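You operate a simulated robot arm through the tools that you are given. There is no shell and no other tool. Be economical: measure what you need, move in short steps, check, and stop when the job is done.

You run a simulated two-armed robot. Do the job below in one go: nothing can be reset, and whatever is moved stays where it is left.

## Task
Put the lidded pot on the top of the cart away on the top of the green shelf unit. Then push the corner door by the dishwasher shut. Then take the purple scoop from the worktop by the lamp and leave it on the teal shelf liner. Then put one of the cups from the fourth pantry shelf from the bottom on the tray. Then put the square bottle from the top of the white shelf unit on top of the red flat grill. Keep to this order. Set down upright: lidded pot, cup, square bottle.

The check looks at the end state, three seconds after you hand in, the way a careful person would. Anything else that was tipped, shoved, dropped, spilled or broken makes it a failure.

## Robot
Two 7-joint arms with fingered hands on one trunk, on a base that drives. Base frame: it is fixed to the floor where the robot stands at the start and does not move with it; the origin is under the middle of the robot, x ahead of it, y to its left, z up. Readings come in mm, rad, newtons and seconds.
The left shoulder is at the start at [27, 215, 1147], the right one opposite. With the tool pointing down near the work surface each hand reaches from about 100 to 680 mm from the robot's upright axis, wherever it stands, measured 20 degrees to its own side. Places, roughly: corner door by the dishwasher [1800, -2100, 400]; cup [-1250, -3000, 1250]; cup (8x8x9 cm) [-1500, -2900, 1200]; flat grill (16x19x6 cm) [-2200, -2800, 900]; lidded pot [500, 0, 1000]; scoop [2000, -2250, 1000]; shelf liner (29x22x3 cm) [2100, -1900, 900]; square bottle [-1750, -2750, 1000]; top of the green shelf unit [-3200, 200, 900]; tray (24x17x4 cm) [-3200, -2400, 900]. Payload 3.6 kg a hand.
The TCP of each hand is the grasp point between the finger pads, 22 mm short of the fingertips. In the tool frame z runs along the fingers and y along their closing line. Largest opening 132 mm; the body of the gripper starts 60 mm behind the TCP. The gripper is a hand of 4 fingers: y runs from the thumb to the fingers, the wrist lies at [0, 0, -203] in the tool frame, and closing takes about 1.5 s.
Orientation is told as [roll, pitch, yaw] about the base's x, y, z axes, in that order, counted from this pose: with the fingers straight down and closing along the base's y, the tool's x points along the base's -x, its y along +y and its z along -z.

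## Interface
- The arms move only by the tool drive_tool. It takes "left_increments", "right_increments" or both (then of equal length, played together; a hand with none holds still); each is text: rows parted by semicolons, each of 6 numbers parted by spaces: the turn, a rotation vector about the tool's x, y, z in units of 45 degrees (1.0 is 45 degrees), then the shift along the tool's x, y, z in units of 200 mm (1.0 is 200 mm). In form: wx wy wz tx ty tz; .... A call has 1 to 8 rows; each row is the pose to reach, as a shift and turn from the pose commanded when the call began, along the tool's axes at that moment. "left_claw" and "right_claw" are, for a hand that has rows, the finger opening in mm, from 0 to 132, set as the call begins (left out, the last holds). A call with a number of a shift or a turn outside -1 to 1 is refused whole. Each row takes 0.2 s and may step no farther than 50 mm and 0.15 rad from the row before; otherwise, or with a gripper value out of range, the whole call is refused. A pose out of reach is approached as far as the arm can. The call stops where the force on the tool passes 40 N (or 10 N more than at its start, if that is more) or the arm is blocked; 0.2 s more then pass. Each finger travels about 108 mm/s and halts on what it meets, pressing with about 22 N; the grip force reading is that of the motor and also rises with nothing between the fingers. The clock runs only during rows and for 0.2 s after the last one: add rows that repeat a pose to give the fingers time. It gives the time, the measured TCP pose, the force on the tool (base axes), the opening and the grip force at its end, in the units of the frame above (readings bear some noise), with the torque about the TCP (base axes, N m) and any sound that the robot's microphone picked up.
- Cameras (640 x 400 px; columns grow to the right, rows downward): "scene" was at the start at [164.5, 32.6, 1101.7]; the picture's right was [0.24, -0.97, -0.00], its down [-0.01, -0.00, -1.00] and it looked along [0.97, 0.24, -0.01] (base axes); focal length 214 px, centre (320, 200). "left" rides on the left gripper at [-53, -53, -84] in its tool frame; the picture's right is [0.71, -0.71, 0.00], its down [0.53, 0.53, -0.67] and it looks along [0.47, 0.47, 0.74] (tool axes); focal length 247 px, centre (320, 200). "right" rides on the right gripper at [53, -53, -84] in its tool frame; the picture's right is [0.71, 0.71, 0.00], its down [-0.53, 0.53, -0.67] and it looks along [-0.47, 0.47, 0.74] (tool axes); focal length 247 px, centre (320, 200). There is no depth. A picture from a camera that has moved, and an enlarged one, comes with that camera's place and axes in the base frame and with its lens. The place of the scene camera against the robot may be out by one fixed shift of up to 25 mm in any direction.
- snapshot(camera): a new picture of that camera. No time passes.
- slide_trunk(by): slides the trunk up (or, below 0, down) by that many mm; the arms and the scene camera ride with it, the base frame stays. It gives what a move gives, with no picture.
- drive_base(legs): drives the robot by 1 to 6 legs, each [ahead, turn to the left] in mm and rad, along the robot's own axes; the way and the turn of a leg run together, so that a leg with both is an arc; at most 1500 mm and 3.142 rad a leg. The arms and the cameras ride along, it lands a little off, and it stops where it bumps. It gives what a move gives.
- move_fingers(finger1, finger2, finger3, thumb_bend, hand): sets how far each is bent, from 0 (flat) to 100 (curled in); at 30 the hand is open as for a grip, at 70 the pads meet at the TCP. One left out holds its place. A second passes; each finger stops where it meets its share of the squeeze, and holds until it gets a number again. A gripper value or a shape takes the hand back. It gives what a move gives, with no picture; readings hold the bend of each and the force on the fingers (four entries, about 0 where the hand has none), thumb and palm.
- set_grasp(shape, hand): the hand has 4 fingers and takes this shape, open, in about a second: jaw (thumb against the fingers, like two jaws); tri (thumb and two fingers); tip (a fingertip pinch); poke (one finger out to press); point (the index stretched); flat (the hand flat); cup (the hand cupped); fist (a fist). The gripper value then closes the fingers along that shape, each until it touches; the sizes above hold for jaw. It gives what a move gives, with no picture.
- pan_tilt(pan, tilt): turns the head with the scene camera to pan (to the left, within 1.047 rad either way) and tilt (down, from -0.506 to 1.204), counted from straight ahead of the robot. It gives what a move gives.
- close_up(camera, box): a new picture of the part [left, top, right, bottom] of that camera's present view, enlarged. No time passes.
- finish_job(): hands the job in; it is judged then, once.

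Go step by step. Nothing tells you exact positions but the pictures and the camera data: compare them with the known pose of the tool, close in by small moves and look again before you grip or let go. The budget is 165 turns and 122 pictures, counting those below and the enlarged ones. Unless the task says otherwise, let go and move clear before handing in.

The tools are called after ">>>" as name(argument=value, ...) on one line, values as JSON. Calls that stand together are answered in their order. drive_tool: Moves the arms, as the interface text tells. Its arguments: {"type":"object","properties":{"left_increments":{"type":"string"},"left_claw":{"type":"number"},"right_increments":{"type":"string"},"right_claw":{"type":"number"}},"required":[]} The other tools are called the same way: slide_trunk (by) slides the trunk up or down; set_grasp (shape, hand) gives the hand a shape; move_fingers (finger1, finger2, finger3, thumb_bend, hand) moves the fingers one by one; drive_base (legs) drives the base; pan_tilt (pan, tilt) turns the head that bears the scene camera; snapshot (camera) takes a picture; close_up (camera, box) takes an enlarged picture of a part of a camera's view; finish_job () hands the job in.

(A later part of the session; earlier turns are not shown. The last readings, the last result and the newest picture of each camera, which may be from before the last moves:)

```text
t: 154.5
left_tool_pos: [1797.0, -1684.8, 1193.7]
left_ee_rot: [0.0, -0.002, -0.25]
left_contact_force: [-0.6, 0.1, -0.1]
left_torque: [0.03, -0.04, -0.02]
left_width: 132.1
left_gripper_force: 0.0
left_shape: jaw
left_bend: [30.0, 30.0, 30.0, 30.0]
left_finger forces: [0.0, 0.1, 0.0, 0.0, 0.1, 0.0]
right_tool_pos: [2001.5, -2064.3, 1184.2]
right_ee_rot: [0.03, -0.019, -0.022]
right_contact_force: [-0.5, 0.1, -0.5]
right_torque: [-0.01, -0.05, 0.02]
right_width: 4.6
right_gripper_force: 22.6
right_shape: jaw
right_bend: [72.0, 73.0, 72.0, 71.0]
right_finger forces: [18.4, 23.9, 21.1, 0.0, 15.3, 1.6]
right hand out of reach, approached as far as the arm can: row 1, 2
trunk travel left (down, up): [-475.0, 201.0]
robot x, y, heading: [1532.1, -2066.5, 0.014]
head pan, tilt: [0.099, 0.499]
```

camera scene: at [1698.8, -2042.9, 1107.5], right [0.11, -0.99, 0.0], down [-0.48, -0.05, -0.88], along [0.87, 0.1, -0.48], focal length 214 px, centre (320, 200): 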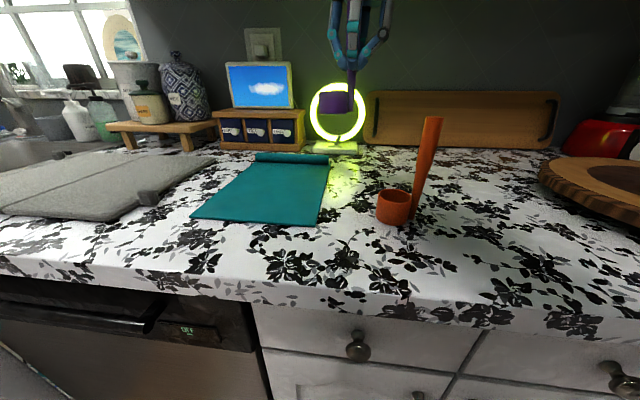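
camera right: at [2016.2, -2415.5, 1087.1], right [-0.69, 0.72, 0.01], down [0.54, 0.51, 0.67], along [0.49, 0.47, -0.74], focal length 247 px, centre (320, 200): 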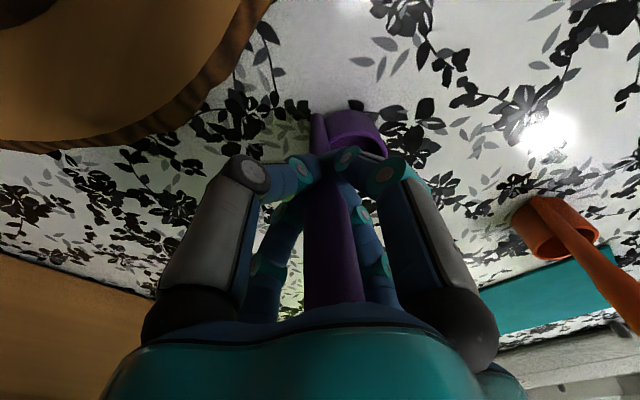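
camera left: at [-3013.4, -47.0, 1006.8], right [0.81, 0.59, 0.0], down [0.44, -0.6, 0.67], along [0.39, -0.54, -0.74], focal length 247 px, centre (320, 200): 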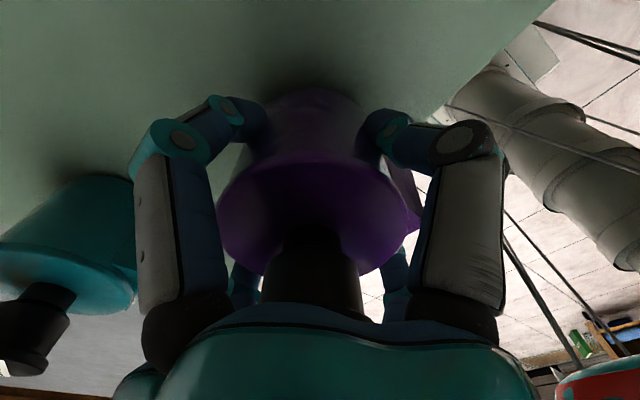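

>>> drive_tool(right_increments="0 0 0 0 0.1 0.1; 0 0 0 -0.02 0.2 0.2; 0 0 0 -0.03 0.3 0.3; 0 0 0 -0.04 0.385 0.42")

>>> snapshot(camera="scene")

>>> snapshot(camera="right")

```text
t: 155.5
left_tool_pos: [1801.2, -1687.6, 1193.0]
left_ee_rot: [-0.001, 0.001, -0.25]
left_contact_force: [0.9, 1.1, 0.0]
left_torque: [0.07, 0.03, -0.02]
left_width: 131.9
left_gripper_force: 0.0
left_shape: jaw
left_bend: [30.0, 30.0, 30.0, 30.0]
left_finger forces: [0.0, 0.0, 0.0, 0.0, 0.0, 0.0]
right_tool_pos: [2019.9, -1985.9, 1099.6]
right_ee_rot: [0.031, -0.016, -0.022]
right_contact_force: [0.8, 0.2, -0.3]
right_torque: [-0.03, 0.03, 0.01]
right_width: 4.7
right_gripper_force: 22.1
right_shape: jaw
right_bend: [72.0, 73.0, 72.0, 71.0]
right_finger forces: [18.4, 24.2, 21.2, 0.0, 15.1, 1.6]
trunk travel left (down, up): [-475.0, 201.0]
robot x, y, heading: [1532.3, -2064.1, 0.013]
head pan, tilt: [0.099, 0.499]
```

```text
56 pictures are left
camera scene: at [1699.0, -2042.9, 1107.4], right [0.11, -0.99, 0.0], down [-0.48, -0.05, -0.88], along [0.87, 0.1, -0.48], focal length 214 px, centre (320, 200)
```

scene: 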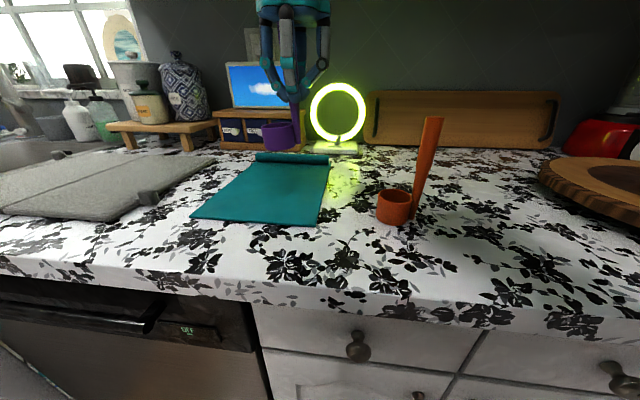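

```text
55 pictures are left
camera right: at [1966.1, -2040.6, 1180.2], right [-0.69, 0.72, 0.01], down [0.53, 0.49, 0.69], along [0.5, 0.48, -0.72], focal length 247 px, centre (320, 200)
```

right: 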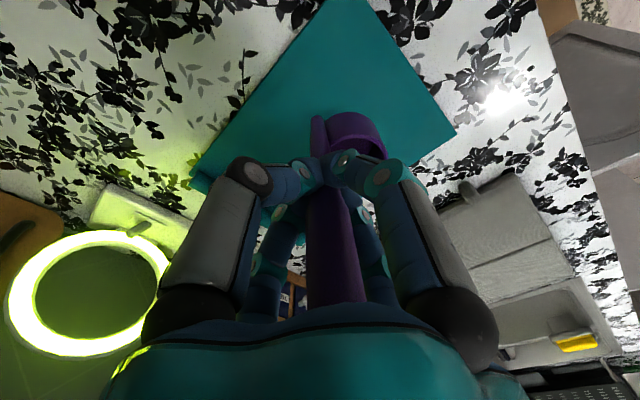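

The scoop is over the liner. I lower it until it touches.

>>> drive_tool(right_increments="0 0 0 0 0.03 0.2; 0 0 0 0 0.05 0.34; 0 0 0 0 0.05 0.4; 0 0 0 0 0.05 0.43; 0 0 0 0 0.05 0.46")

>>> snapshot(camera="scene")

```text
t: 156.7
left_tool_pos: [1799.8, -1686.9, 1192.9]
left_ee_rot: [0.001, 0.001, -0.25]
left_contact_force: [0.6, 0.1, 0.4]
left_torque: [0.01, 0.03, 0.01]
left_width: 132.1
left_gripper_force: 0.1
left_shape: jaw
left_bend: [30.0, 30.0, 30.0, 30.0]
left_finger forces: [0.0, 0.1, 0.0, 0.0, 0.1, 0.1]
right_tool_pos: [2019.8, -1971.0, 1008.5]
right_ee_rot: [0.031, -0.016, -0.021]
right_contact_force: [0.6, -0.1, -1.1]
right_torque: [-0.03, 0.0, 0.0]
right_width: 4.9
right_gripper_force: 23.0
right_shape: jaw
right_bend: [72.0, 73.0, 72.0, 71.0]
right_finger forces: [18.5, 24.2, 21.1, 0.1, 15.1, 1.5]
trunk travel left (down, up): [-475.0, 201.0]
robot x, y, heading: [1534.4, -2066.4, 0.011]
head pan, tilt: [0.099, 0.499]
```

```text
54 pictures are left
camera scene: at [1698.8, -2043.0, 1107.5], right [0.11, -0.99, 0.0], down [-0.48, -0.05, -0.88], along [0.87, 0.1, -0.48], focal length 214 px, centre (320, 200)
```

scene: 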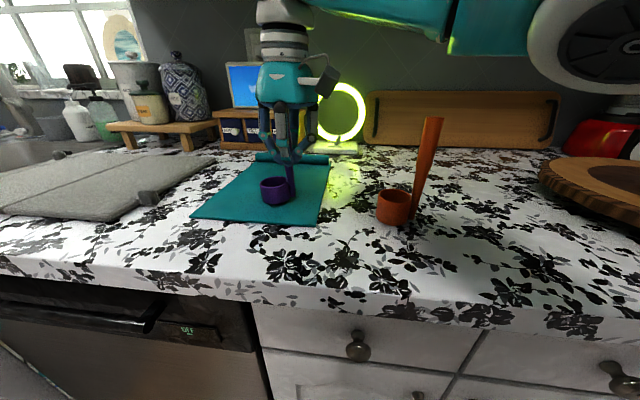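

>>> drive_tool(right_increments="0 0 0 0 0 0.015; 0 0 0 0 0 0.03; 0 0 0 0 0 0.04; 0 0 0 0 0 0.05; 0 0 0 0 0 0.06")

>>> close_up(camera="scene", box=[200, 80, 360, 240])

```text
t: 157.9
left_tool_pos: [1798.9, -1686.7, 1194.6]
left_ee_rot: [0.001, 0.002, -0.251]
left_contact_force: [-0.5, -0.2, -0.5]
left_torque: [-0.02, 0.0, -0.01]
left_width: 132.0
left_gripper_force: 0.0
left_shape: jaw
left_bend: [30.0, 30.0, 30.0, 30.0]
left_finger forces: [0.0, 0.1, 0.0, 0.0, 0.0, 0.0]
right_tool_pos: [2022.6, -1971.6, 1003.4]
right_ee_rot: [0.034, -0.025, -0.026]
right_contact_force: [-2.2, -8.0, 18.0]
right_torque: [0.21, 0.13, 0.07]
right_width: 5.1
right_gripper_force: 22.2
right_shape: jaw
right_bend: [72.0, 73.0, 72.0, 72.0]
right_finger forces: [23.1, 25.1, 22.9, 0.0, 18.4, 9.7]
trunk travel left (down, up): [-475.0, 201.0]
robot x, y, heading: [1533.4, -2067.8, 0.01]
head pan, tilt: [0.099, 0.499]
stopped in row 5 (right hand): the force on the tool passed its limit (the readings are from after the stop); the commanded pose is now the measured one
```

```text
2.50 times, centred on (280, 160) of scene
camera zoom: at [1698.3, -2043.3, 1107.5], right [0.11, -0.99, 0.0], down [-0.48, -0.05, -0.88], along [0.87, 0.1, -0.48], focal length 536 px, centre (420, 300)
```

zoom: 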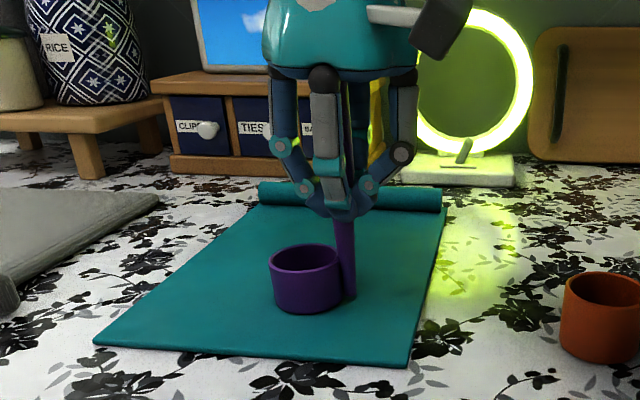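

It stands on the liner. I ease off 2 mm, open, and rise.

>>> drive_tool(right_increments="0 0 0 0 0 -0.01; 0 0 0 0 0 -0.01; 0 0 0 0 0 -0.01; 0 0 0 0 0 -0.01; 0 0 0 0 0 -0.01; 0 0 0 0 0 -0.01; 0 0 0 0 0 -0.01", right_claw=132)

>>> snapshot(camera="right")

```text
t: 159.5
left_tool_pos: [1801.2, -1687.6, 1194.1]
left_ee_rot: [0.0, -0.001, -0.251]
left_contact_force: [0.0, 1.0, 0.2]
left_torque: [-0.03, 0.0, 0.0]
left_width: 132.2
left_gripper_force: 0.0
left_shape: jaw
left_bend: [30.0, 30.0, 30.0, 30.0]
left_finger forces: [0.0, 0.0, 0.0, 0.0, 0.0, 0.1]
right_tool_pos: [2020.1, -1971.6, 1003.3]
right_ee_rot: [0.032, -0.021, -0.023]
right_contact_force: [-0.9, -1.1, 4.9]
right_torque: [0.14, -0.03, 0.01]
right_width: 132.0
right_gripper_force: 0.1
right_shape: jaw
right_bend: [30.0, 30.0, 30.0, 30.0]
right_finger forces: [0.0, 0.1, 0.0, 0.1, 0.0, 4.9]
trunk travel left (down, up): [-475.0, 201.0]
robot x, y, heading: [1536.0, -2066.3, 0.014]
head pan, tilt: [0.099, 0.499]
```

```text
52 pictures are left
camera right: at [1966.0, -2027.2, 1084.2], right [-0.69, 0.72, 0.01], down [0.52, 0.49, 0.7], along [0.5, 0.49, -0.72], focal length 247 px, centre (320, 200)
```

right: 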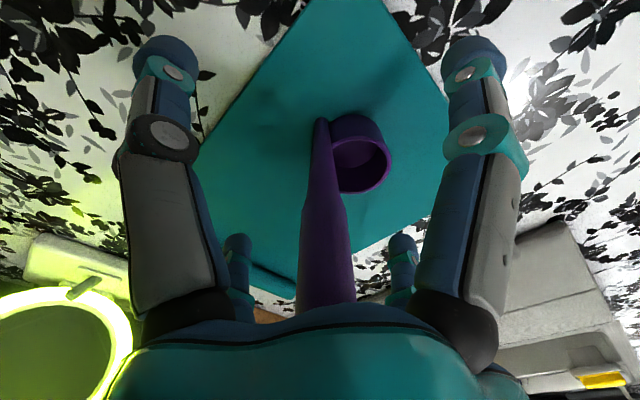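

>>> drive_tool(right_increments="0 0 0 0 0 -0.05; 0 0 0 0 0 -0.25; 0 0 0 0 0 -0.45; 0 0 0 0 0 -0.65; 0 0 0 0 0 -0.85; 0 0 0 0 0 -1.0")

>>> snapshot(camera="scene")

```text
t: 160.9
left_tool_pos: [1800.7, -1687.9, 1195.5]
left_ee_rot: [0.001, 0.003, -0.247]
left_contact_force: [0.3, 0.3, -0.6]
left_torque: [-0.02, -0.01, -0.03]
left_width: 132.0
left_gripper_force: 0.0
left_shape: jaw
left_bend: [30.0, 30.0, 30.0, 30.0]
left_finger forces: [0.0, 0.0, 0.0, 0.0, 0.0, 0.1]
right_tool_pos: [2026.5, -1993.1, 1189.7]
right_ee_rot: [0.029, 0.007, -0.053]
right_contact_force: [-0.8, -0.1, 0.0]
right_torque: [0.04, -0.02, -0.03]
right_width: 131.9
right_gripper_force: 0.0
right_shape: jaw
right_bend: [30.0, 30.0, 30.0, 30.0]
right_finger forces: [0.0, 0.1, 0.0, 0.1, 0.1, 0.0]
trunk travel left (down, up): [-475.0, 201.0]
robot x, y, heading: [1533.3, -2064.7, 0.011]
head pan, tilt: [0.099, 0.499]
```

```text
51 pictures are left
camera scene: at [1698.6, -2043.2, 1107.5], right [0.11, -0.99, 0.0], down [-0.48, -0.05, -0.88], along [0.87, 0.1, -0.48], focal length 214 px, centre (320, 200)
```

scene: 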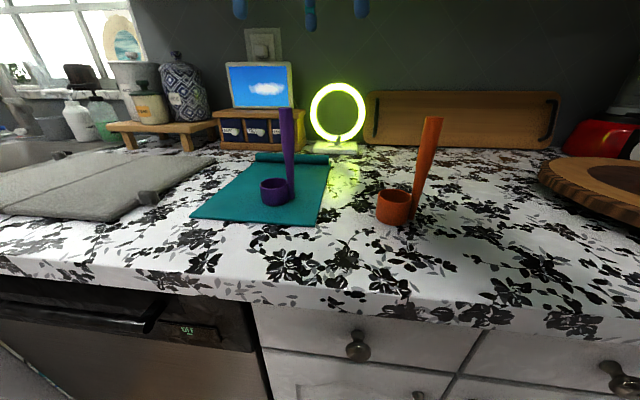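

The scoop stands on the liner and nothing else moved. Next is the cup in the pantry: I tuck both hands, then back away across the room and face the tall shelf.

>>> drive_tool(right_increments="0 0 0 0.12 -0.17 0; 0 0 0 0.24 -0.34 0; 0 0 0 0.36 -0.51 0; 0 0 0 0.5 -0.68 0; 0 0 0 0.6 -0.84 0; 0 0 0 0.7 -0.97 0", left_increments="0 0 0 -0.07 -0.09 0; 0 0 0 -0.15 -0.18 0; 0 0 0 -0.22 -0.27 0; 0 0 0 -0.3 -0.36 0; 0 0 0 -0.37 -0.46 0; 0 0 0 -0.45 -0.55 0")

>>> drive_base(legs=[[-200, 0], [0, -0.25], [-1300, 0], [-1150, 0], [0, -1.3]])

>>> pan_tilt(pan=0.0, tilt=0.1)

>>> snapshot(camera="scene")

```text
t: 162.3
left_tool_pos: [1864.2, -1814.3, 1192.9]
left_ee_rot: [0.003, 0.003, -0.251]
left_contact_force: [0.1, -1.1, 0.1]
left_torque: [0.0, -0.01, 0.0]
left_width: 132.1
left_gripper_force: 0.1
left_shape: jaw
left_bend: [30.0, 30.0, 30.0, 30.0]
left_finger forces: [0.0, 0.0, 0.0, 0.1, 0.0, 0.1]
right_tool_pos: [1872.0, -2167.3, 1190.7]
right_ee_rot: [0.034, -0.02, -0.022]
right_contact_force: [-0.2, -0.7, 0.2]
right_torque: [0.03, 0.0, 0.01]
right_width: 132.2
right_gripper_force: 0.1
right_shape: jaw
right_bend: [30.0, 30.0, 30.0, 30.0]
right_finger forces: [0.0, 0.0, 0.0, 0.0, 0.0, 0.0]
trunk travel left (down, up): [-475.0, 201.0]
robot x, y, heading: [1531.3, -2063.8, 0.014]
head pan, tilt: [0.099, 0.499]
```

```text
t: 179.0
left_tool_pos: [-754.4, -1773.0, 1194.6]
left_ee_rot: [0.002, 0.003, -1.541]
left_contact_force: [-0.8, -0.5, 0.8]
left_torque: [0.02, -0.04, 0.03]
left_width: 131.9
left_gripper_force: 0.0
left_shape: jaw
left_bend: [30.0, 30.0, 30.0, 30.0]
left_finger forces: [0.0, 0.1, 0.0, 0.1, 0.1, 0.1]
right_tool_pos: [-1091.0, -1878.7, 1191.4]
right_ee_rot: [0.035, -0.023, -1.313]
right_contact_force: [-1.2, -0.1, -0.8]
right_torque: [0.03, -0.03, 0.03]
right_width: 132.0
right_gripper_force: 0.1
right_shape: jaw
right_bend: [30.0, 30.0, 30.0, 30.0]
right_finger forces: [0.0, 0.0, 0.0, 0.0, 0.0, 0.1]
trunk travel left (down, up): [-475.0, 201.0]
robot x, y, heading: [-1039.2, -1510.7, -1.312]
head pan, tilt: [0.099, 0.499]
stopped in leg 5: the robot was blocked; the commanded pose is now the measured one
```

```text
t: 179.8
left_tool_pos: [-751.7, -1771.7, 1193.0]
left_ee_rot: [0.003, 0.003, -1.541]
left_contact_force: [-0.5, 0.4, 0.5]
left_torque: [-0.02, -0.06, 0.01]
left_width: 131.9
left_gripper_force: 0.1
left_shape: jaw
left_bend: [30.0, 30.0, 30.0, 30.0]
left_finger forces: [0.0, 0.1, 0.0, 0.0, 0.1, 0.0]
right_tool_pos: [-1087.3, -1877.0, 1192.6]
right_ee_rot: [0.033, -0.023, -1.311]
right_contact_force: [-0.2, -0.7, -0.3]
right_torque: [-0.04, 0.0, 0.0]
right_width: 132.2
right_gripper_force: 0.2
right_shape: jaw
right_bend: [30.0, 30.0, 30.0, 30.0]
right_finger forces: [0.0, 0.0, 0.0, 0.0, 0.0, 0.1]
trunk travel left (down, up): [-475.0, 201.0]
robot x, y, heading: [-1040.7, -1508.6, -1.314]
head pan, tilt: [0.0, 0.099]
```

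```text
50 pictures are left
camera scene: at [-999.7, -1659.2, 1144.4], right [-0.97, -0.25, 0.0], down [-0.03, 0.1, -0.99], along [0.25, -0.96, -0.1], focal length 214 px, centre (320, 200)
```

scene: 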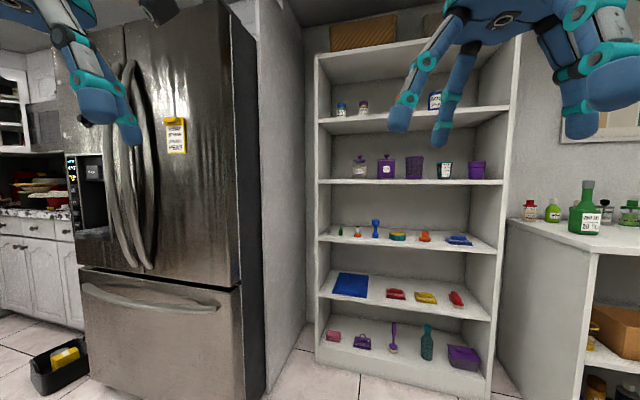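

I'm in front of the pantry unit. The fourth shelf from the bottom holds several small things; I zoom in.

>>> close_up(camera="scene", box=[320, 130, 520, 260])

>>> close_up(camera="scene", box=[500, 150, 640, 260])

```text
3.08 times, centred on (420, 195) of scene
camera zoom: at [-999.7, -1659.2, 1144.4], right [-0.97, -0.25, 0.0], down [-0.03, 0.1, -0.99], along [0.25, -0.96, -0.1], focal length 660 px, centre (12, 215)
```

zoom: 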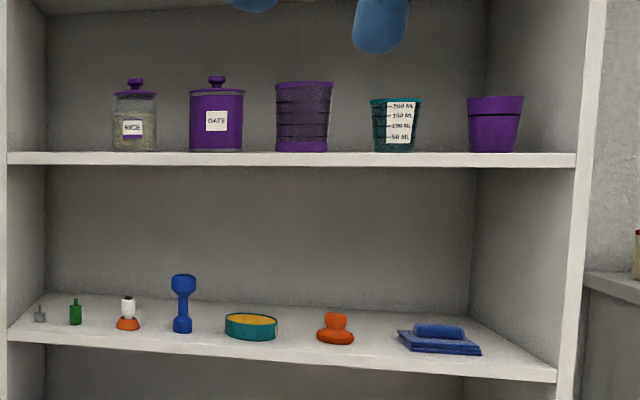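

```text
3.64 times, centred on (570, 205) of scene
camera zoom: at [-999.7, -1659.2, 1144.4], right [-0.97, -0.25, 0.0], down [-0.03, 0.1, -0.99], along [0.25, -0.96, -0.1], focal length 780 px, centre (-589, 182)
```

zoom: 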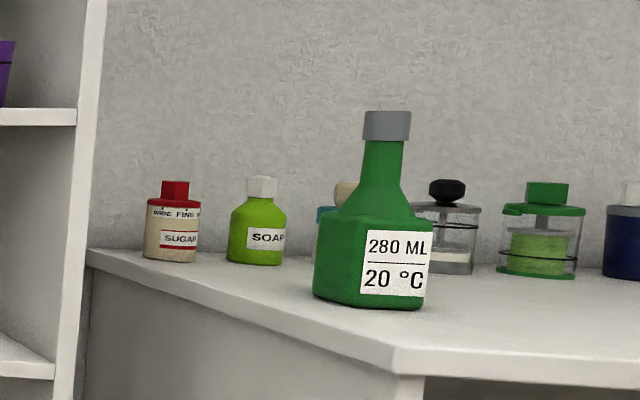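

The right-most purple cup on that shelf (about [-1480, -2870]) is my pick; its shelf is near z 1125. I drive closer, facing the unit.

>>> drive_base(legs=[[200, 0], [0, -0.85], [500, 0], [0, 0.59]])

>>> pan_tilt(pan=-0.1, tilt=0.1)

>>> snapshot(camera="scene")

```text
t: 187.8
left_tool_pos: [-1027.4, -2439.8, 1194.8]
left_ee_rot: [0.003, 0.001, -1.749]
left_contact_force: [-0.2, -0.2, -0.7]
left_torque: [-0.03, 0.02, 0.01]
left_width: 132.0
left_gripper_force: 0.1
left_shape: jaw
left_bend: [30.0, 30.0, 30.0, 30.0]
left_finger forces: [0.1, 0.0, 0.0, 0.0, 0.1, 0.0]
right_tool_pos: [-1378.6, -2473.9, 1191.6]
right_ee_rot: [0.032, -0.024, -1.519]
right_contact_force: [-0.5, -0.8, -0.3]
right_torque: [-0.02, -0.02, -0.03]
right_width: 132.2
right_gripper_force: 0.1
right_shape: jaw
right_bend: [30.0, 30.0, 30.0, 30.0]
right_finger forces: [0.0, 0.0, 0.0, 0.0, 0.0, 0.0]
trunk travel left (down, up): [-475.0, 201.0]
robot x, y, heading: [-1265.6, -2123.7, -1.527]
head pan, tilt: [0.0, 0.099]
```

```text
t: 188.5
left_tool_pos: [-1027.2, -2439.7, 1194.6]
left_ee_rot: [0.002, 0.002, -1.751]
left_contact_force: [0.2, -0.5, -0.1]
left_torque: [0.01, -0.01, 0.0]
left_width: 132.0
left_gripper_force: 0.0
left_shape: jaw
left_bend: [30.0, 30.0, 30.0, 30.0]
left_finger forces: [0.0, 0.0, 0.1, 0.0, 0.0, 0.1]
right_tool_pos: [-1379.9, -2472.7, 1192.8]
right_ee_rot: [0.032, -0.025, -1.518]
right_contact_force: [0.8, 0.6, 0.4]
right_torque: [0.01, -0.01, -0.02]
right_width: 131.8
right_gripper_force: 0.0
right_shape: jaw
right_bend: [30.0, 30.0, 30.0, 30.0]
right_finger forces: [0.0, 0.0, 0.0, 0.1, 0.1, 0.0]
trunk travel left (down, up): [-475.0, 201.0]
robot x, y, heading: [-1271.4, -2124.9, -1.523]
head pan, tilt: [-0.099, 0.099]
```

```text
47 pictures are left
camera scene: at [-1269.9, -2278.3, 1144.5], right [-1.0, 0.05, 0.0], down [0.0, 0.1, -0.99], along [-0.05, -0.99, -0.1], focal length 214 px, centre (320, 200)
```

scene: 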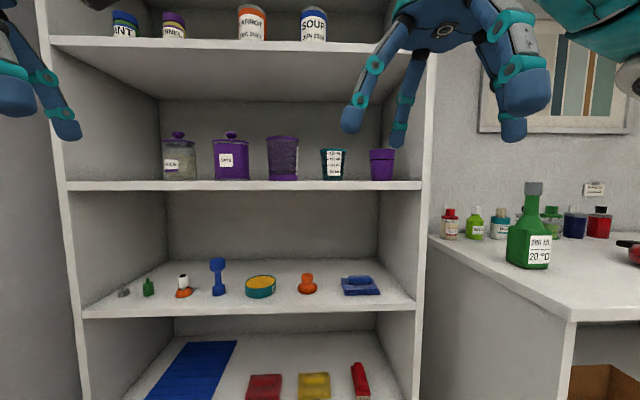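

>>> close_up(camera="scene", box=[220, 110, 440, 200])

```text
2.91 times, centred on (330, 155) of scene
camera zoom: at [-1269.9, -2278.3, 1144.5], right [-1.0, 0.05, 0.0], down [0.0, 0.1, -0.99], along [-0.05, -0.99, -0.1], focal length 624 px, centre (291, 331)
```

zoom: 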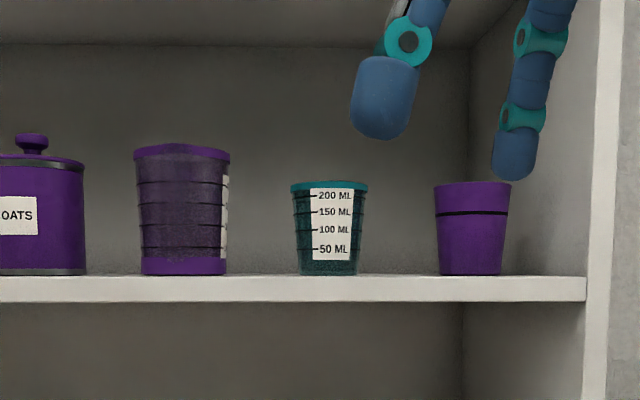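

The purple cup stands at about [-1498, -2903] on a shelf at z 1129, with the side wall 84 mm to its right and the next shelf's underside at 1460. I tilt the right hand 30° and line it up in x, then drive up.

>>> drive_tool(right_increments="0.01 -0.12 0.02 0 -0.1 -0.06; 0.02 -0.25 0.04 0 -0.22 -0.12; 0.03 -0.4 0.06 0 -0.34 -0.18; 0.03 -0.55 0.06 0 -0.46 -0.25; 0.03 -0.7 0.06 0 -0.56 -0.3", right_claw=120)

>>> drive_base(legs=[[0, -0.045], [200, 0]])

>>> snapshot(camera="scene")

>>> snapshot(camera="right")

```text
t: 189.7
left_tool_pos: [-1027.7, -2438.7, 1195.2]
left_ee_rot: [0.002, 0.001, -1.748]
left_contact_force: [-1.0, 0.2, 0.0]
left_torque: [-0.02, -0.01, 0.03]
left_width: 132.1
left_gripper_force: 0.0
left_shape: jaw
left_bend: [30.0, 30.0, 30.0, 30.0]
left_finger forces: [0.0, 0.1, 0.0, 0.0, 0.0, 0.0]
right_tool_pos: [-1493.6, -2476.4, 1250.9]
right_ee_rot: [0.029, -0.574, -1.587]
right_contact_force: [0.5, -0.6, 0.9]
right_torque: [0.0, -0.01, -0.02]
right_width: 120.3
right_gripper_force: 0.1
right_shape: jaw
right_bend: [25.0, 25.0, 25.0, 30.0]
right_finger forces: [0.1, 0.0, 0.0, 0.0, 0.0, 0.0]
trunk travel left (down, up): [-475.0, 201.0]
robot x, y, heading: [-1273.0, -2122.9, -1.524]
head pan, tilt: [-0.099, 0.099]
```

```text
t: 191.7
left_tool_pos: [-1042.9, -2655.0, 1192.9]
left_ee_rot: [0.002, 0.002, -1.795]
left_contact_force: [-0.4, -0.6, -0.7]
left_torque: [0.0, 0.01, 0.03]
left_width: 131.8
left_gripper_force: 0.0
left_shape: jaw
left_bend: [30.0, 30.0, 30.0, 30.0]
left_finger forces: [0.0, 0.1, 0.0, 0.0, 0.0, 0.1]
right_tool_pos: [-1510.3, -2671.2, 1249.5]
right_ee_rot: [0.028, -0.568, -1.633]
right_contact_force: [-0.5, 0.5, 0.4]
right_torque: [0.01, 0.0, -0.02]
right_width: 120.1
right_gripper_force: 0.2
right_shape: jaw
right_bend: [25.0, 25.0, 25.0, 30.0]
right_finger forces: [0.0, 0.1, 0.0, 0.0, 0.0, 0.0]
trunk travel left (down, up): [-475.0, 201.0]
robot x, y, heading: [-1265.7, -2323.1, -1.57]
head pan, tilt: [-0.099, 0.099]
```

```text
45 pictures are left
camera scene: at [-1278.8, -2483.0, 1144.4], right [-1.0, 0.1, 0.0], down [0.01, 0.1, -0.99], along [-0.1, -0.99, -0.1], focal length 214 px, centre (320, 200)
```

scene: 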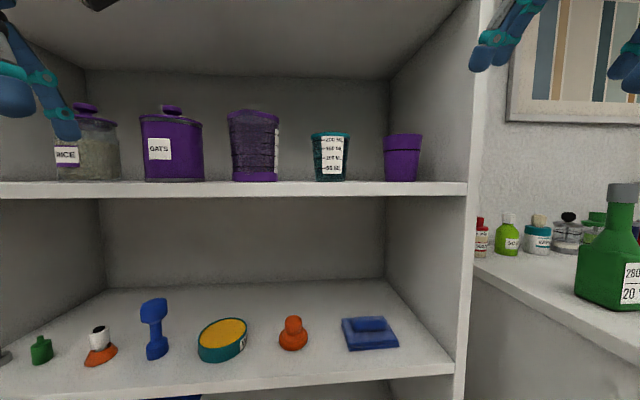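

```text
44 pictures are left
camera right: at [-1557.0, -2579.3, 1290.3], right [0.74, 0.56, -0.37], down [0.5, -0.1, 0.86], along [0.44, -0.82, -0.36], focal length 247 px, centre (320, 200)
```

right: 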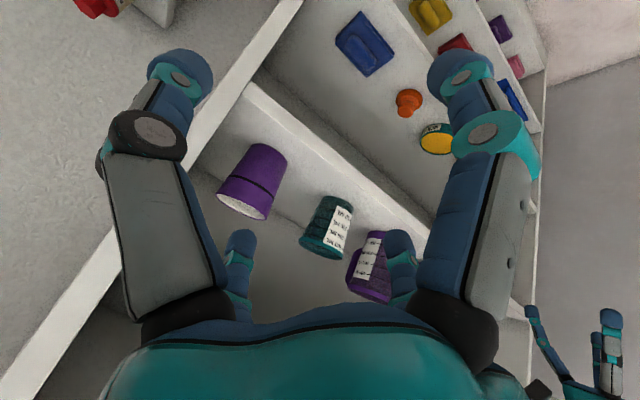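

Triangulation gives the cup centre [-1489, -2905] and rim z 1218. I move in above the rim height, stopping short for a check.

>>> drive_tool(right_increments="-0.01 0 -0.02 -0.14 0.04 0.1; -0.02 0 -0.04 -0.28 0.08 0.2; -0.043 0 -0.068 -0.42 0.12 0.3; -0.043 0 -0.068 -0.56 0.15 0.4; -0.043 0 -0.068 -0.7 0.186 0.49")

>>> snapshot(camera="right")

>>> snapshot(camera="scene")

```text
t: 192.9
left_tool_pos: [-1043.0, -2654.7, 1194.0]
left_ee_rot: [0.001, 0.002, -1.796]
left_contact_force: [-0.4, -0.4, 0.5]
left_torque: [0.01, 0.01, 0.0]
left_width: 131.9
left_gripper_force: 0.1
left_shape: jaw
left_bend: [30.0, 30.0, 30.0, 30.0]
left_finger forces: [0.0, 0.0, 0.1, 0.0, 0.0, 0.1]
right_tool_pos: [-1481.8, -2843.8, 1248.2]
right_ee_rot: [0.027, -0.575, -1.569]
right_contact_force: [-0.3, -0.5, -0.6]
right_torque: [0.02, -0.02, 0.01]
right_width: 120.1
right_gripper_force: 0.1
right_shape: jaw
right_bend: [25.0, 25.0, 25.0, 30.0]
right_finger forces: [0.0, 0.0, 0.0, 0.0, 0.0, 0.0]
trunk travel left (down, up): [-475.0, 201.0]
robot x, y, heading: [-1269.8, -2325.5, -1.569]
head pan, tilt: [-0.099, 0.099]
```

```text
43 pictures are left
camera right: at [-1535.0, -2755.1, 1287.7], right [0.71, 0.61, -0.37], down [0.51, -0.07, 0.86], along [0.49, -0.79, -0.36], focal length 247 px, centre (320, 200)
```

right: 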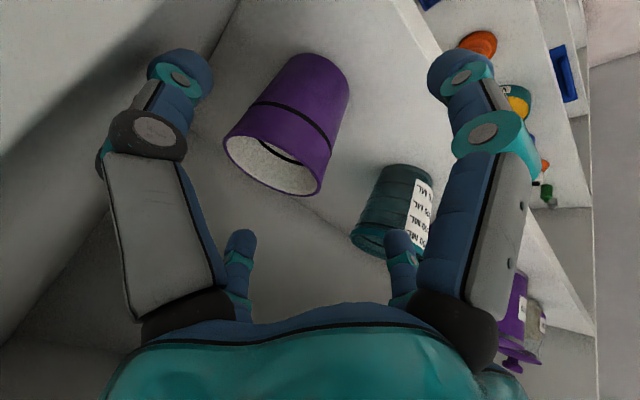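

```text
42 pictures are left
camera scene: at [-1278.4, -2482.5, 1144.4], right [-1.0, 0.1, 0.0], down [0.01, 0.1, -0.99], along [-0.1, -0.99, -0.1], focal length 214 px, centre (320, 200)
```

scene: 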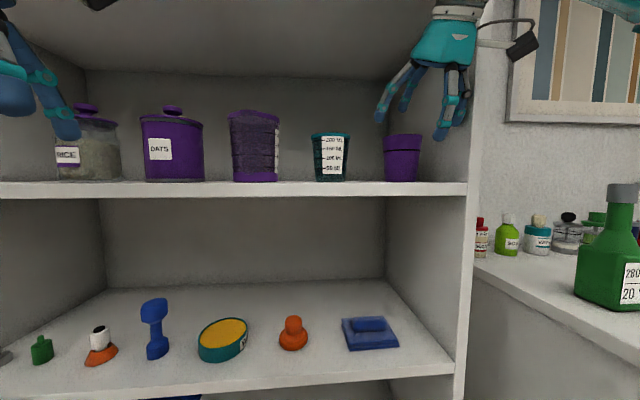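

The cup is confirmed at [-1487, -2905]. I move over it and descend straight down.

>>> drive_tool(right_increments="0 0 0 -0.11 -0.01 0.095; 0 0 0 -0.217 -0.02 0.189; 0 0 0 -0.17 -0.02 0.26; 0 0 0 -0.12 -0.02 0.335; 0 0 0 -0.078 -0.02 0.395")

>>> snapshot(camera="right")

>>> close_up(camera="scene", box=[330, 20, 550, 200])

```text
t: 194.1
left_tool_pos: [-1042.5, -2653.6, 1194.3]
left_ee_rot: [0.001, 0.002, -1.796]
left_contact_force: [0.5, 0.4, -0.7]
left_torque: [-0.03, -0.04, -0.01]
left_width: 132.1
left_gripper_force: 0.1
left_shape: jaw
left_bend: [30.0, 30.0, 30.0, 30.0]
left_finger forces: [0.0, 0.0, 0.0, 0.1, 0.1, 0.0]
right_tool_pos: [-1482.2, -2897.1, 1187.5]
right_ee_rot: [0.027, -0.575, -1.569]
right_contact_force: [0.1, 0.1, 1.1]
right_torque: [0.0, 0.03, 0.01]
right_width: 120.3
right_gripper_force: 0.0
right_shape: jaw
right_bend: [25.0, 25.0, 23.0, 30.0]
right_finger forces: [0.0, 0.1, 1.1, 0.0, 0.0, 0.0]
trunk travel left (down, up): [-475.0, 201.0]
robot x, y, heading: [-1269.1, -2325.0, -1.567]
head pan, tilt: [-0.099, 0.099]
```

```text
41 pictures are left
camera right: at [-1535.6, -2808.3, 1227.2], right [0.71, 0.61, -0.37], down [0.51, -0.07, 0.86], along [0.49, -0.79, -0.36], focal length 247 px, centre (320, 200)
```

right: 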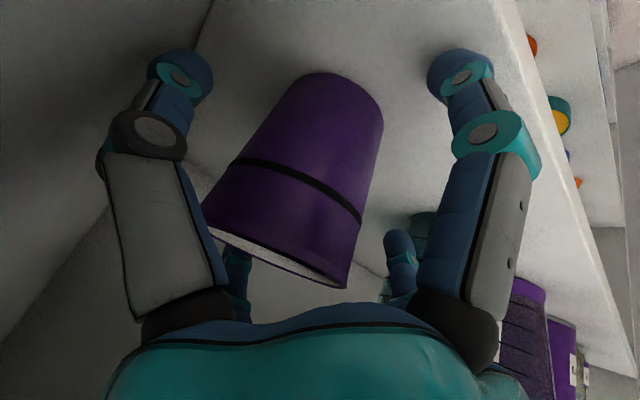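

```text
2.22 times, centred on (440, 110) of scene
camera zoom: at [-1278.6, -2482.1, 1144.5], right [-1.0, 0.1, 0.0], down [0.01, 0.1, -0.99], along [-0.1, -0.99, -0.1], focal length 477 px, centre (53, 400)
```

zoom: 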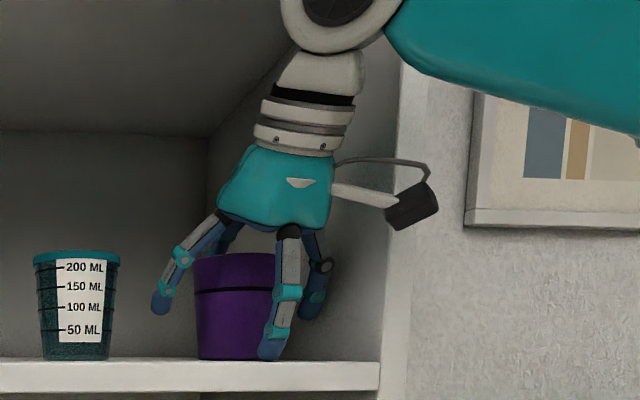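

The fingers straddle the cup. I lift 3 mm off the shelf and close only the thumb and the opposite finger.

>>> drive_tool(right_increments="0 0 0 -0.008 0 -0.013; 0 0 0 -0.008 0 -0.013")

>>> move_fingers(hand="right", finger2=65, thumb_bend=65)

>>> snapshot(camera="right")

```text
t: 194.7
left_tool_pos: [-1042.9, -2654.6, 1194.9]
left_ee_rot: [0.0, 0.002, -1.795]
left_contact_force: [-0.7, -0.3, -0.2]
left_torque: [-0.01, 0.0, -0.02]
left_width: 132.2
left_gripper_force: 0.0
left_shape: jaw
left_bend: [30.0, 30.0, 30.0, 30.0]
left_finger forces: [0.0, 0.0, 0.1, 0.0, 0.0, 0.0]
right_tool_pos: [-1481.7, -2897.0, 1190.9]
right_ee_rot: [0.028, -0.574, -1.569]
right_contact_force: [0.3, -0.1, -0.1]
right_torque: [0.04, 0.0, 0.02]
right_width: 120.1
right_gripper_force: 0.1
right_shape: jaw
right_bend: [25.0, 25.0, 25.0, 30.0]
right_finger forces: [0.1, 0.1, 0.0, 0.1, 0.0, 0.0]
trunk travel left (down, up): [-475.0, 201.0]
robot x, y, heading: [-1270.8, -2328.0, -1.57]
head pan, tilt: [-0.099, 0.099]
```

```text
t: 195.7
left_tool_pos: [-1042.4, -2654.6, 1194.8]
left_ee_rot: [0.002, 0.004, -1.797]
left_contact_force: [-0.4, 0.2, 0.4]
left_torque: [0.0, 0.01, 0.0]
left_width: 131.8
left_gripper_force: 0.0
left_shape: jaw
left_bend: [30.0, 30.0, 30.0, 30.0]
left_finger forces: [0.0, 0.0, 0.0, 0.1, 0.1, 0.0]
right_tool_pos: [-1480.1, -2897.3, 1189.8]
right_ee_rot: [0.026, -0.574, -1.569]
right_contact_force: [0.0, 0.1, 0.0]
right_torque: [-0.01, 0.04, 0.03]
right_width: 57.5
right_gripper_force: 7.8
right_shape: fingers
right_bend: [25.0, 48.0, 23.0, 58.0]
right_finger forces: [0.0, 7.9, 0.9, 0.1, 7.2, 0.1]
trunk travel left (down, up): [-475.0, 201.0]
robot x, y, heading: [-1272.7, -2324.1, -1.569]
head pan, tilt: [-0.099, 0.099]
```

```text
39 pictures are left
camera right: at [-1535.3, -2808.8, 1230.5], right [0.71, 0.61, -0.37], down [0.51, -0.07, 0.86], along [0.49, -0.79, -0.36], focal length 247 px, centre (320, 200)
```

right: 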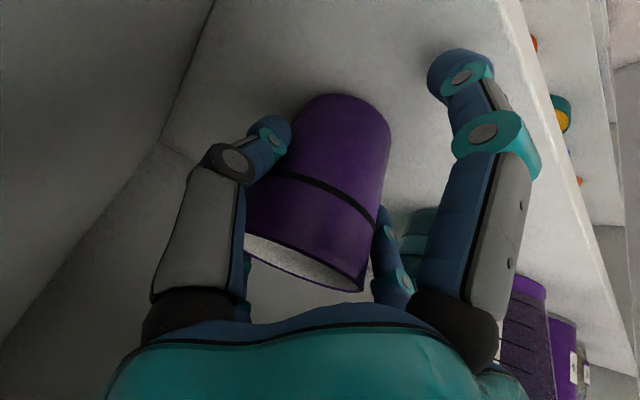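

The thumb and finger grip the cup with about 8 N each. I lift a little and check that it holds level.

>>> drive_tool(right_increments="0 0 0 -0.014 0 -0.021; 0 0 0 -0.041 0 -0.063; 0 0 0 -0.082 0 -0.126; 0 0 0 -0.109 0 -0.168")

>>> close_up(camera="scene", box=[330, 20, 550, 200])

```text
t: 196.7
left_tool_pos: [-1042.2, -2653.3, 1194.5]
left_ee_rot: [0.002, 0.002, -1.797]
left_contact_force: [0.8, -0.1, 0.3]
left_torque: [0.02, -0.02, -0.03]
left_width: 132.1
left_gripper_force: 0.1
left_shape: jaw
left_bend: [30.0, 30.0, 30.0, 30.0]
left_finger forces: [0.1, 0.0, 0.0, 0.0, 0.0, 0.0]
right_tool_pos: [-1482.8, -2897.4, 1231.3]
right_ee_rot: [0.027, -0.572, -1.571]
right_contact_force: [-0.4, -1.3, 0.4]
right_torque: [0.01, -0.01, 0.03]
right_width: 57.5
right_gripper_force: 8.2
right_shape: fingers
right_bend: [25.0, 48.0, 23.0, 58.0]
right_finger forces: [0.0, 7.8, 0.9, 0.0, 7.2, 0.0]
trunk travel left (down, up): [-475.0, 201.0]
robot x, y, heading: [-1270.9, -2328.4, -1.568]
head pan, tilt: [-0.099, 0.099]
```

```text
2.22 times, centred on (440, 110) of scene
camera zoom: at [-1278.6, -2482.1, 1144.5], right [-1.0, 0.1, 0.0], down [0.01, 0.1, -0.99], along [-0.1, -0.99, -0.1], focal length 477 px, centre (53, 400)
```

zoom: 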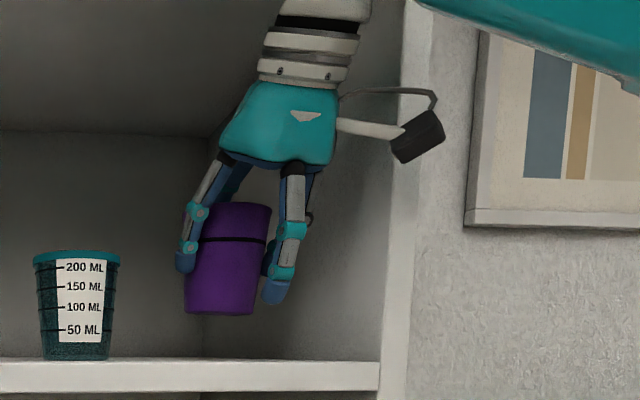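

It holds level. I withdraw the cup from the shelf, back off and turn toward the brown unit with the tray.

>>> drive_tool(right_increments="0 0 0 0.15 0 -0.098; 0 0 0 0.3 0 -0.196; 0 0 0 0.45 0 -0.294; 0 0 0 0.6 0 -0.39; 0 0 0 0.755 0 -0.49; 0 0 0 0.9 0 -0.58")

>>> drive_base(legs=[[-450, 0], [0, -1.57]])

>>> pan_tilt(pan=0.2, tilt=0.2)

>>> snapshot(camera="scene")

```text
t: 198.1
left_tool_pos: [-1042.3, -2653.0, 1195.4]
left_ee_rot: [0.002, 0.0, -1.796]
left_contact_force: [-0.8, 0.3, 0.1]
left_torque: [-0.01, 0.02, -0.02]
left_width: 132.1
left_gripper_force: 0.1
left_shape: jaw
left_bend: [30.0, 30.0, 30.0, 30.0]
left_finger forces: [0.0, 0.0, 0.1, 0.0, 0.0, 0.0]
right_tool_pos: [-1485.2, -2683.5, 1230.3]
right_ee_rot: [0.027, -0.574, -1.57]
right_contact_force: [0.3, -0.3, -0.3]
right_torque: [0.01, 0.03, -0.01]
right_width: 57.6
right_gripper_force: 7.7
right_shape: fingers
right_bend: [25.0, 48.0, 23.0, 58.0]
right_finger forces: [0.0, 7.9, 1.1, 0.1, 7.0, 0.0]
trunk travel left (down, up): [-475.0, 201.0]
robot x, y, heading: [-1270.1, -2323.1, -1.569]
head pan, tilt: [-0.099, 0.099]
```

```text
t: 203.2
left_tool_pos: [-1399.2, -2244.6, 1195.9]
left_ee_rot: [0.004, 0.003, -2.718]
left_contact_force: [-0.4, -0.1, -0.1]
left_torque: [-0.02, -0.01, -0.02]
left_width: 131.7
left_gripper_force: 0.1
left_shape: jaw
left_bend: [30.0, 30.0, 30.0, 30.0]
left_finger forces: [0.0, 0.0, 0.0, 0.0, 0.1, 0.1]
right_tool_pos: [-1689.0, -1908.6, 1230.5]
right_ee_rot: [0.033, -0.577, -2.493]
right_contact_force: [-0.1, -0.2, -1.2]
right_torque: [-0.04, -0.05, 0.01]
right_width: 57.7
right_gripper_force: 7.6
right_shape: fingers
right_bend: [25.0, 47.0, 23.0, 59.0]
right_finger forces: [0.0, 7.5, 1.0, 0.1, 6.7, 0.0]
trunk travel left (down, up): [-475.0, 201.0]
robot x, y, heading: [-1244.8, -1896.0, -2.521]
head pan, tilt: [-0.099, 0.099]
stopped in leg 2: the robot was blocked; the commanded pose is now the measured one
```

```text
t: 204.0
left_tool_pos: [-1395.8, -2244.7, 1195.6]
left_ee_rot: [0.003, 0.003, -2.715]
left_contact_force: [-0.6, 0.2, 0.0]
left_torque: [-0.02, -0.01, 0.02]
left_width: 132.0
left_gripper_force: 0.1
left_shape: jaw
left_bend: [30.0, 30.0, 30.0, 30.0]
left_finger forces: [0.1, 0.0, 0.1, 0.1, 0.0, 0.0]
right_tool_pos: [-1688.0, -1910.8, 1231.4]
right_ee_rot: [0.031, -0.575, -2.491]
right_contact_force: [0.2, 1.1, -0.5]
right_torque: [0.02, -0.02, -0.02]
right_width: 57.5
right_gripper_force: 7.4
right_shape: fingers
right_bend: [25.0, 47.0, 23.0, 59.0]
right_finger forces: [0.0, 7.5, 0.9, 0.0, 6.7, 0.0]
trunk travel left (down, up): [-475.0, 201.0]
robot x, y, heading: [-1244.3, -1894.1, -2.514]
head pan, tilt: [0.201, 0.201]
```

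```text
37 pictures are left
camera scene: at [-1372.6, -1995.3, 1135.2], right [-0.73, 0.68, 0.0], down [0.14, 0.15, -0.98], along [-0.67, -0.72, -0.2], focal length 214 px, centre (320, 200)
```

scene: 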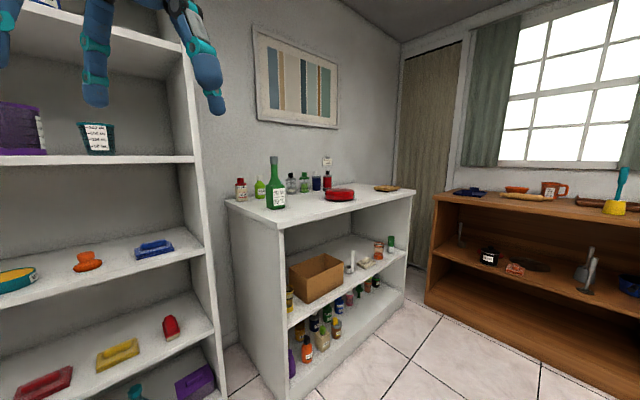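

Long turns seem to cut out near 1 rad, so I'll turn in smaller legs. The red grill and the green bottle are both on the white unit; I zoom in on the brown unit's top for the tray.

>>> close_up(camera="scene", box=[430, 150, 640, 270])

>>> drive_base(legs=[[0, -0.6], [900, 0]])

>>> pan_tilt(pan=0.1, tilt=0.4)

>>> snapshot(camera="scene")

```text
3.05 times, centred on (535, 210) of scene
camera zoom: at [-1372.6, -1995.3, 1135.2], right [-0.73, 0.68, 0.0], down [0.14, 0.15, -0.98], along [-0.67, -0.72, -0.2], focal length 654 px, centre (-335, 170)
```

zoom: 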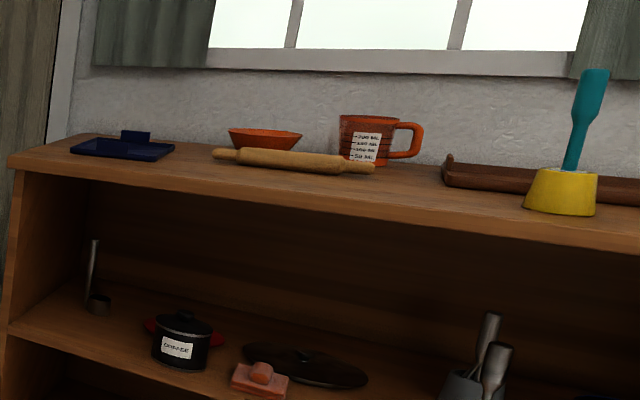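

```text
t: 210.4
left_tool_pos: [-2474.6, -2099.9, 1196.2]
left_ee_rot: [0.002, 0.002, 2.939]
left_contact_force: [-0.3, -0.5, -0.6]
left_torque: [-0.01, -0.02, 0.0]
left_width: 131.8
left_gripper_force: 0.1
left_shape: jaw
left_bend: [30.0, 30.0, 30.0, 30.0]
left_finger forces: [0.0, 0.0, 0.0, 0.0, 0.1, 0.0]
right_tool_pos: [-2513.9, -1658.4, 1232.0]
right_ee_rot: [0.028, -0.577, -3.118]
right_contact_force: [1.3, 0.4, -0.4]
right_torque: [0.01, -0.01, -0.01]
right_width: 57.6
right_gripper_force: 7.3
right_shape: fingers
right_bend: [25.0, 47.0, 23.0, 59.0]
right_finger forces: [0.0, 7.1, 0.9, 0.0, 6.4, 0.1]
trunk travel left (down, up): [-475.0, 201.0]
robot x, y, heading: [-2148.7, -1901.3, 3.142]
head pan, tilt: [0.201, 0.201]
```

```text
t: 211.1
left_tool_pos: [-2474.8, -2100.3, 1195.8]
left_ee_rot: [0.003, 0.003, 2.94]
left_contact_force: [-0.3, 0.0, -0.1]
left_torque: [0.03, 0.02, 0.03]
left_width: 132.2
left_gripper_force: 0.0
left_shape: jaw
left_bend: [30.0, 30.0, 30.0, 30.0]
left_finger forces: [0.1, 0.0, 0.0, 0.0, 0.0, 0.1]
right_tool_pos: [-2513.1, -1658.9, 1231.1]
right_ee_rot: [0.028, -0.576, -3.117]
right_contact_force: [-0.3, 0.5, 0.5]
right_torque: [0.0, 0.01, 0.01]
right_width: 57.5
right_gripper_force: 7.0
right_shape: fingers
right_bend: [25.0, 47.0, 23.0, 59.0]
right_finger forces: [0.0, 7.2, 1.0, 0.0, 6.4, 0.0]
trunk travel left (down, up): [-475.0, 201.0]
robot x, y, heading: [-2143.5, -1899.2, 3.141]
head pan, tilt: [0.099, 0.4]
```

```text
35 pictures are left
camera scene: at [-2315.7, -1896.9, 1116.7], right [-0.1, 1.0, 0.0], down [0.39, 0.04, -0.92], along [-0.92, -0.09, -0.39], focal length 214 px, centre (320, 200)
```

scene: 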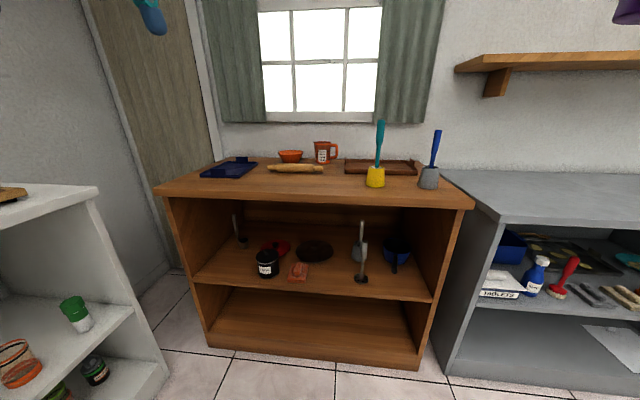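

>>> close_up(camera="scene", box=[180, 110, 460, 210])

```text
2.29 times, centred on (320, 160) of scene
camera zoom: at [-2315.7, -1896.9, 1116.7], right [-0.1, 1.0, 0.0], down [0.39, 0.04, -0.92], along [-0.92, -0.09, -0.39], focal length 490 px, centre (320, 291)
```

zoom: 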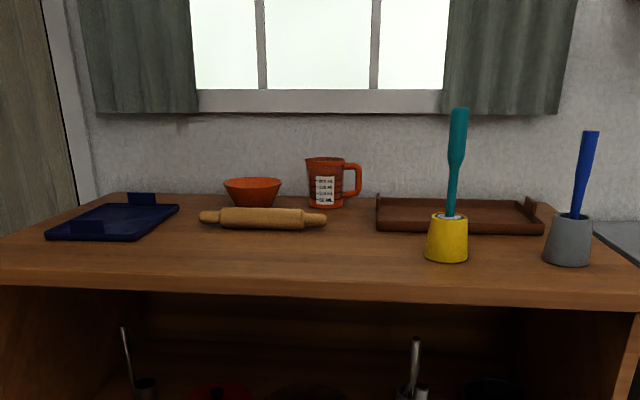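

The small navy tray with handles fits 24x17 cm; it's at about [-3250, -2385] on the brown top (z about 843). I drive to a spot where the right arm reaches it.

>>> drive_base(legs=[[0, 0.66], [510, 0], [0, -0.22]])

>>> pan_tilt(pan=-0.2, tilt=0.5)

>>> snapshot(camera="scene")

```text
t: 216.6
left_tool_pos: [-2776.1, -2516.3, 1195.5]
left_ee_rot: [0.002, 0.001, -2.933]
left_contact_force: [-0.4, 0.0, -0.2]
left_torque: [0.01, 0.0, 0.03]
left_width: 132.1
left_gripper_force: 0.2
left_shape: jaw
left_bend: [30.0, 30.0, 30.0, 30.0]
left_finger forces: [0.0, 0.0, 0.1, 0.0, 0.1, 0.0]
right_tool_pos: [-2988.7, -2125.6, 1231.1]
right_ee_rot: [0.027, -0.576, -2.707]
right_contact_force: [0.1, -0.1, 0.1]
right_torque: [0.0, -0.01, -0.01]
right_width: 57.1
right_gripper_force: 6.8
right_shape: fingers
right_bend: [25.0, 47.0, 23.0, 59.0]
right_finger forces: [0.0, 6.9, 1.1, 0.1, 6.3, 0.0]
trunk travel left (down, up): [-475.0, 201.0]
robot x, y, heading: [-2551.9, -2209.8, -2.731]
head pan, tilt: [0.099, 0.4]
```

```text
t: 217.4
left_tool_pos: [-2776.7, -2516.2, 1196.1]
left_ee_rot: [-0.001, 0.0, -2.934]
left_contact_force: [0.5, 0.6, 0.7]
left_torque: [0.0, -0.02, -0.01]
left_width: 132.2
left_gripper_force: 0.1
left_shape: jaw
left_bend: [30.0, 30.0, 30.0, 30.0]
left_finger forces: [0.0, 0.0, 0.0, 0.1, 0.0, 0.0]
right_tool_pos: [-2988.9, -2126.4, 1231.7]
right_ee_rot: [0.028, -0.575, -2.707]
right_contact_force: [-0.1, 0.3, -1.0]
right_torque: [-0.04, -0.01, -0.01]
right_width: 56.9
right_gripper_force: 7.1
right_shape: fingers
right_bend: [25.0, 47.0, 23.0, 59.0]
right_finger forces: [0.0, 6.9, 0.9, 0.1, 6.3, 0.0]
trunk travel left (down, up): [-475.0, 201.0]
robot x, y, heading: [-2554.9, -2212.0, -2.737]
head pan, tilt: [-0.201, 0.499]
```

```text
33 pictures are left
camera scene: at [-2712.9, -2245.8, 1107.5], right [-0.21, 0.98, 0.0], down [0.47, 0.1, -0.88], along [-0.86, -0.18, -0.48], focal length 214 px, centre (320, 200)
```

scene: 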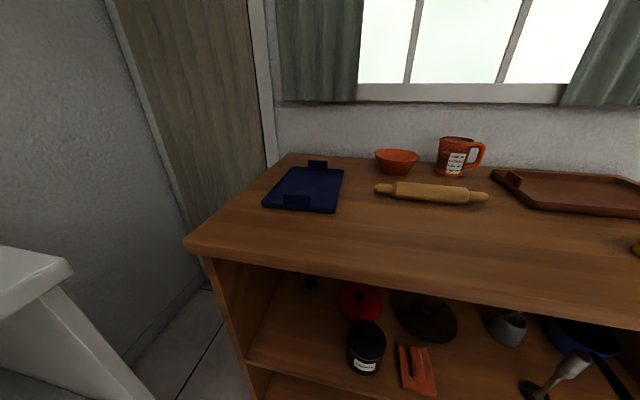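

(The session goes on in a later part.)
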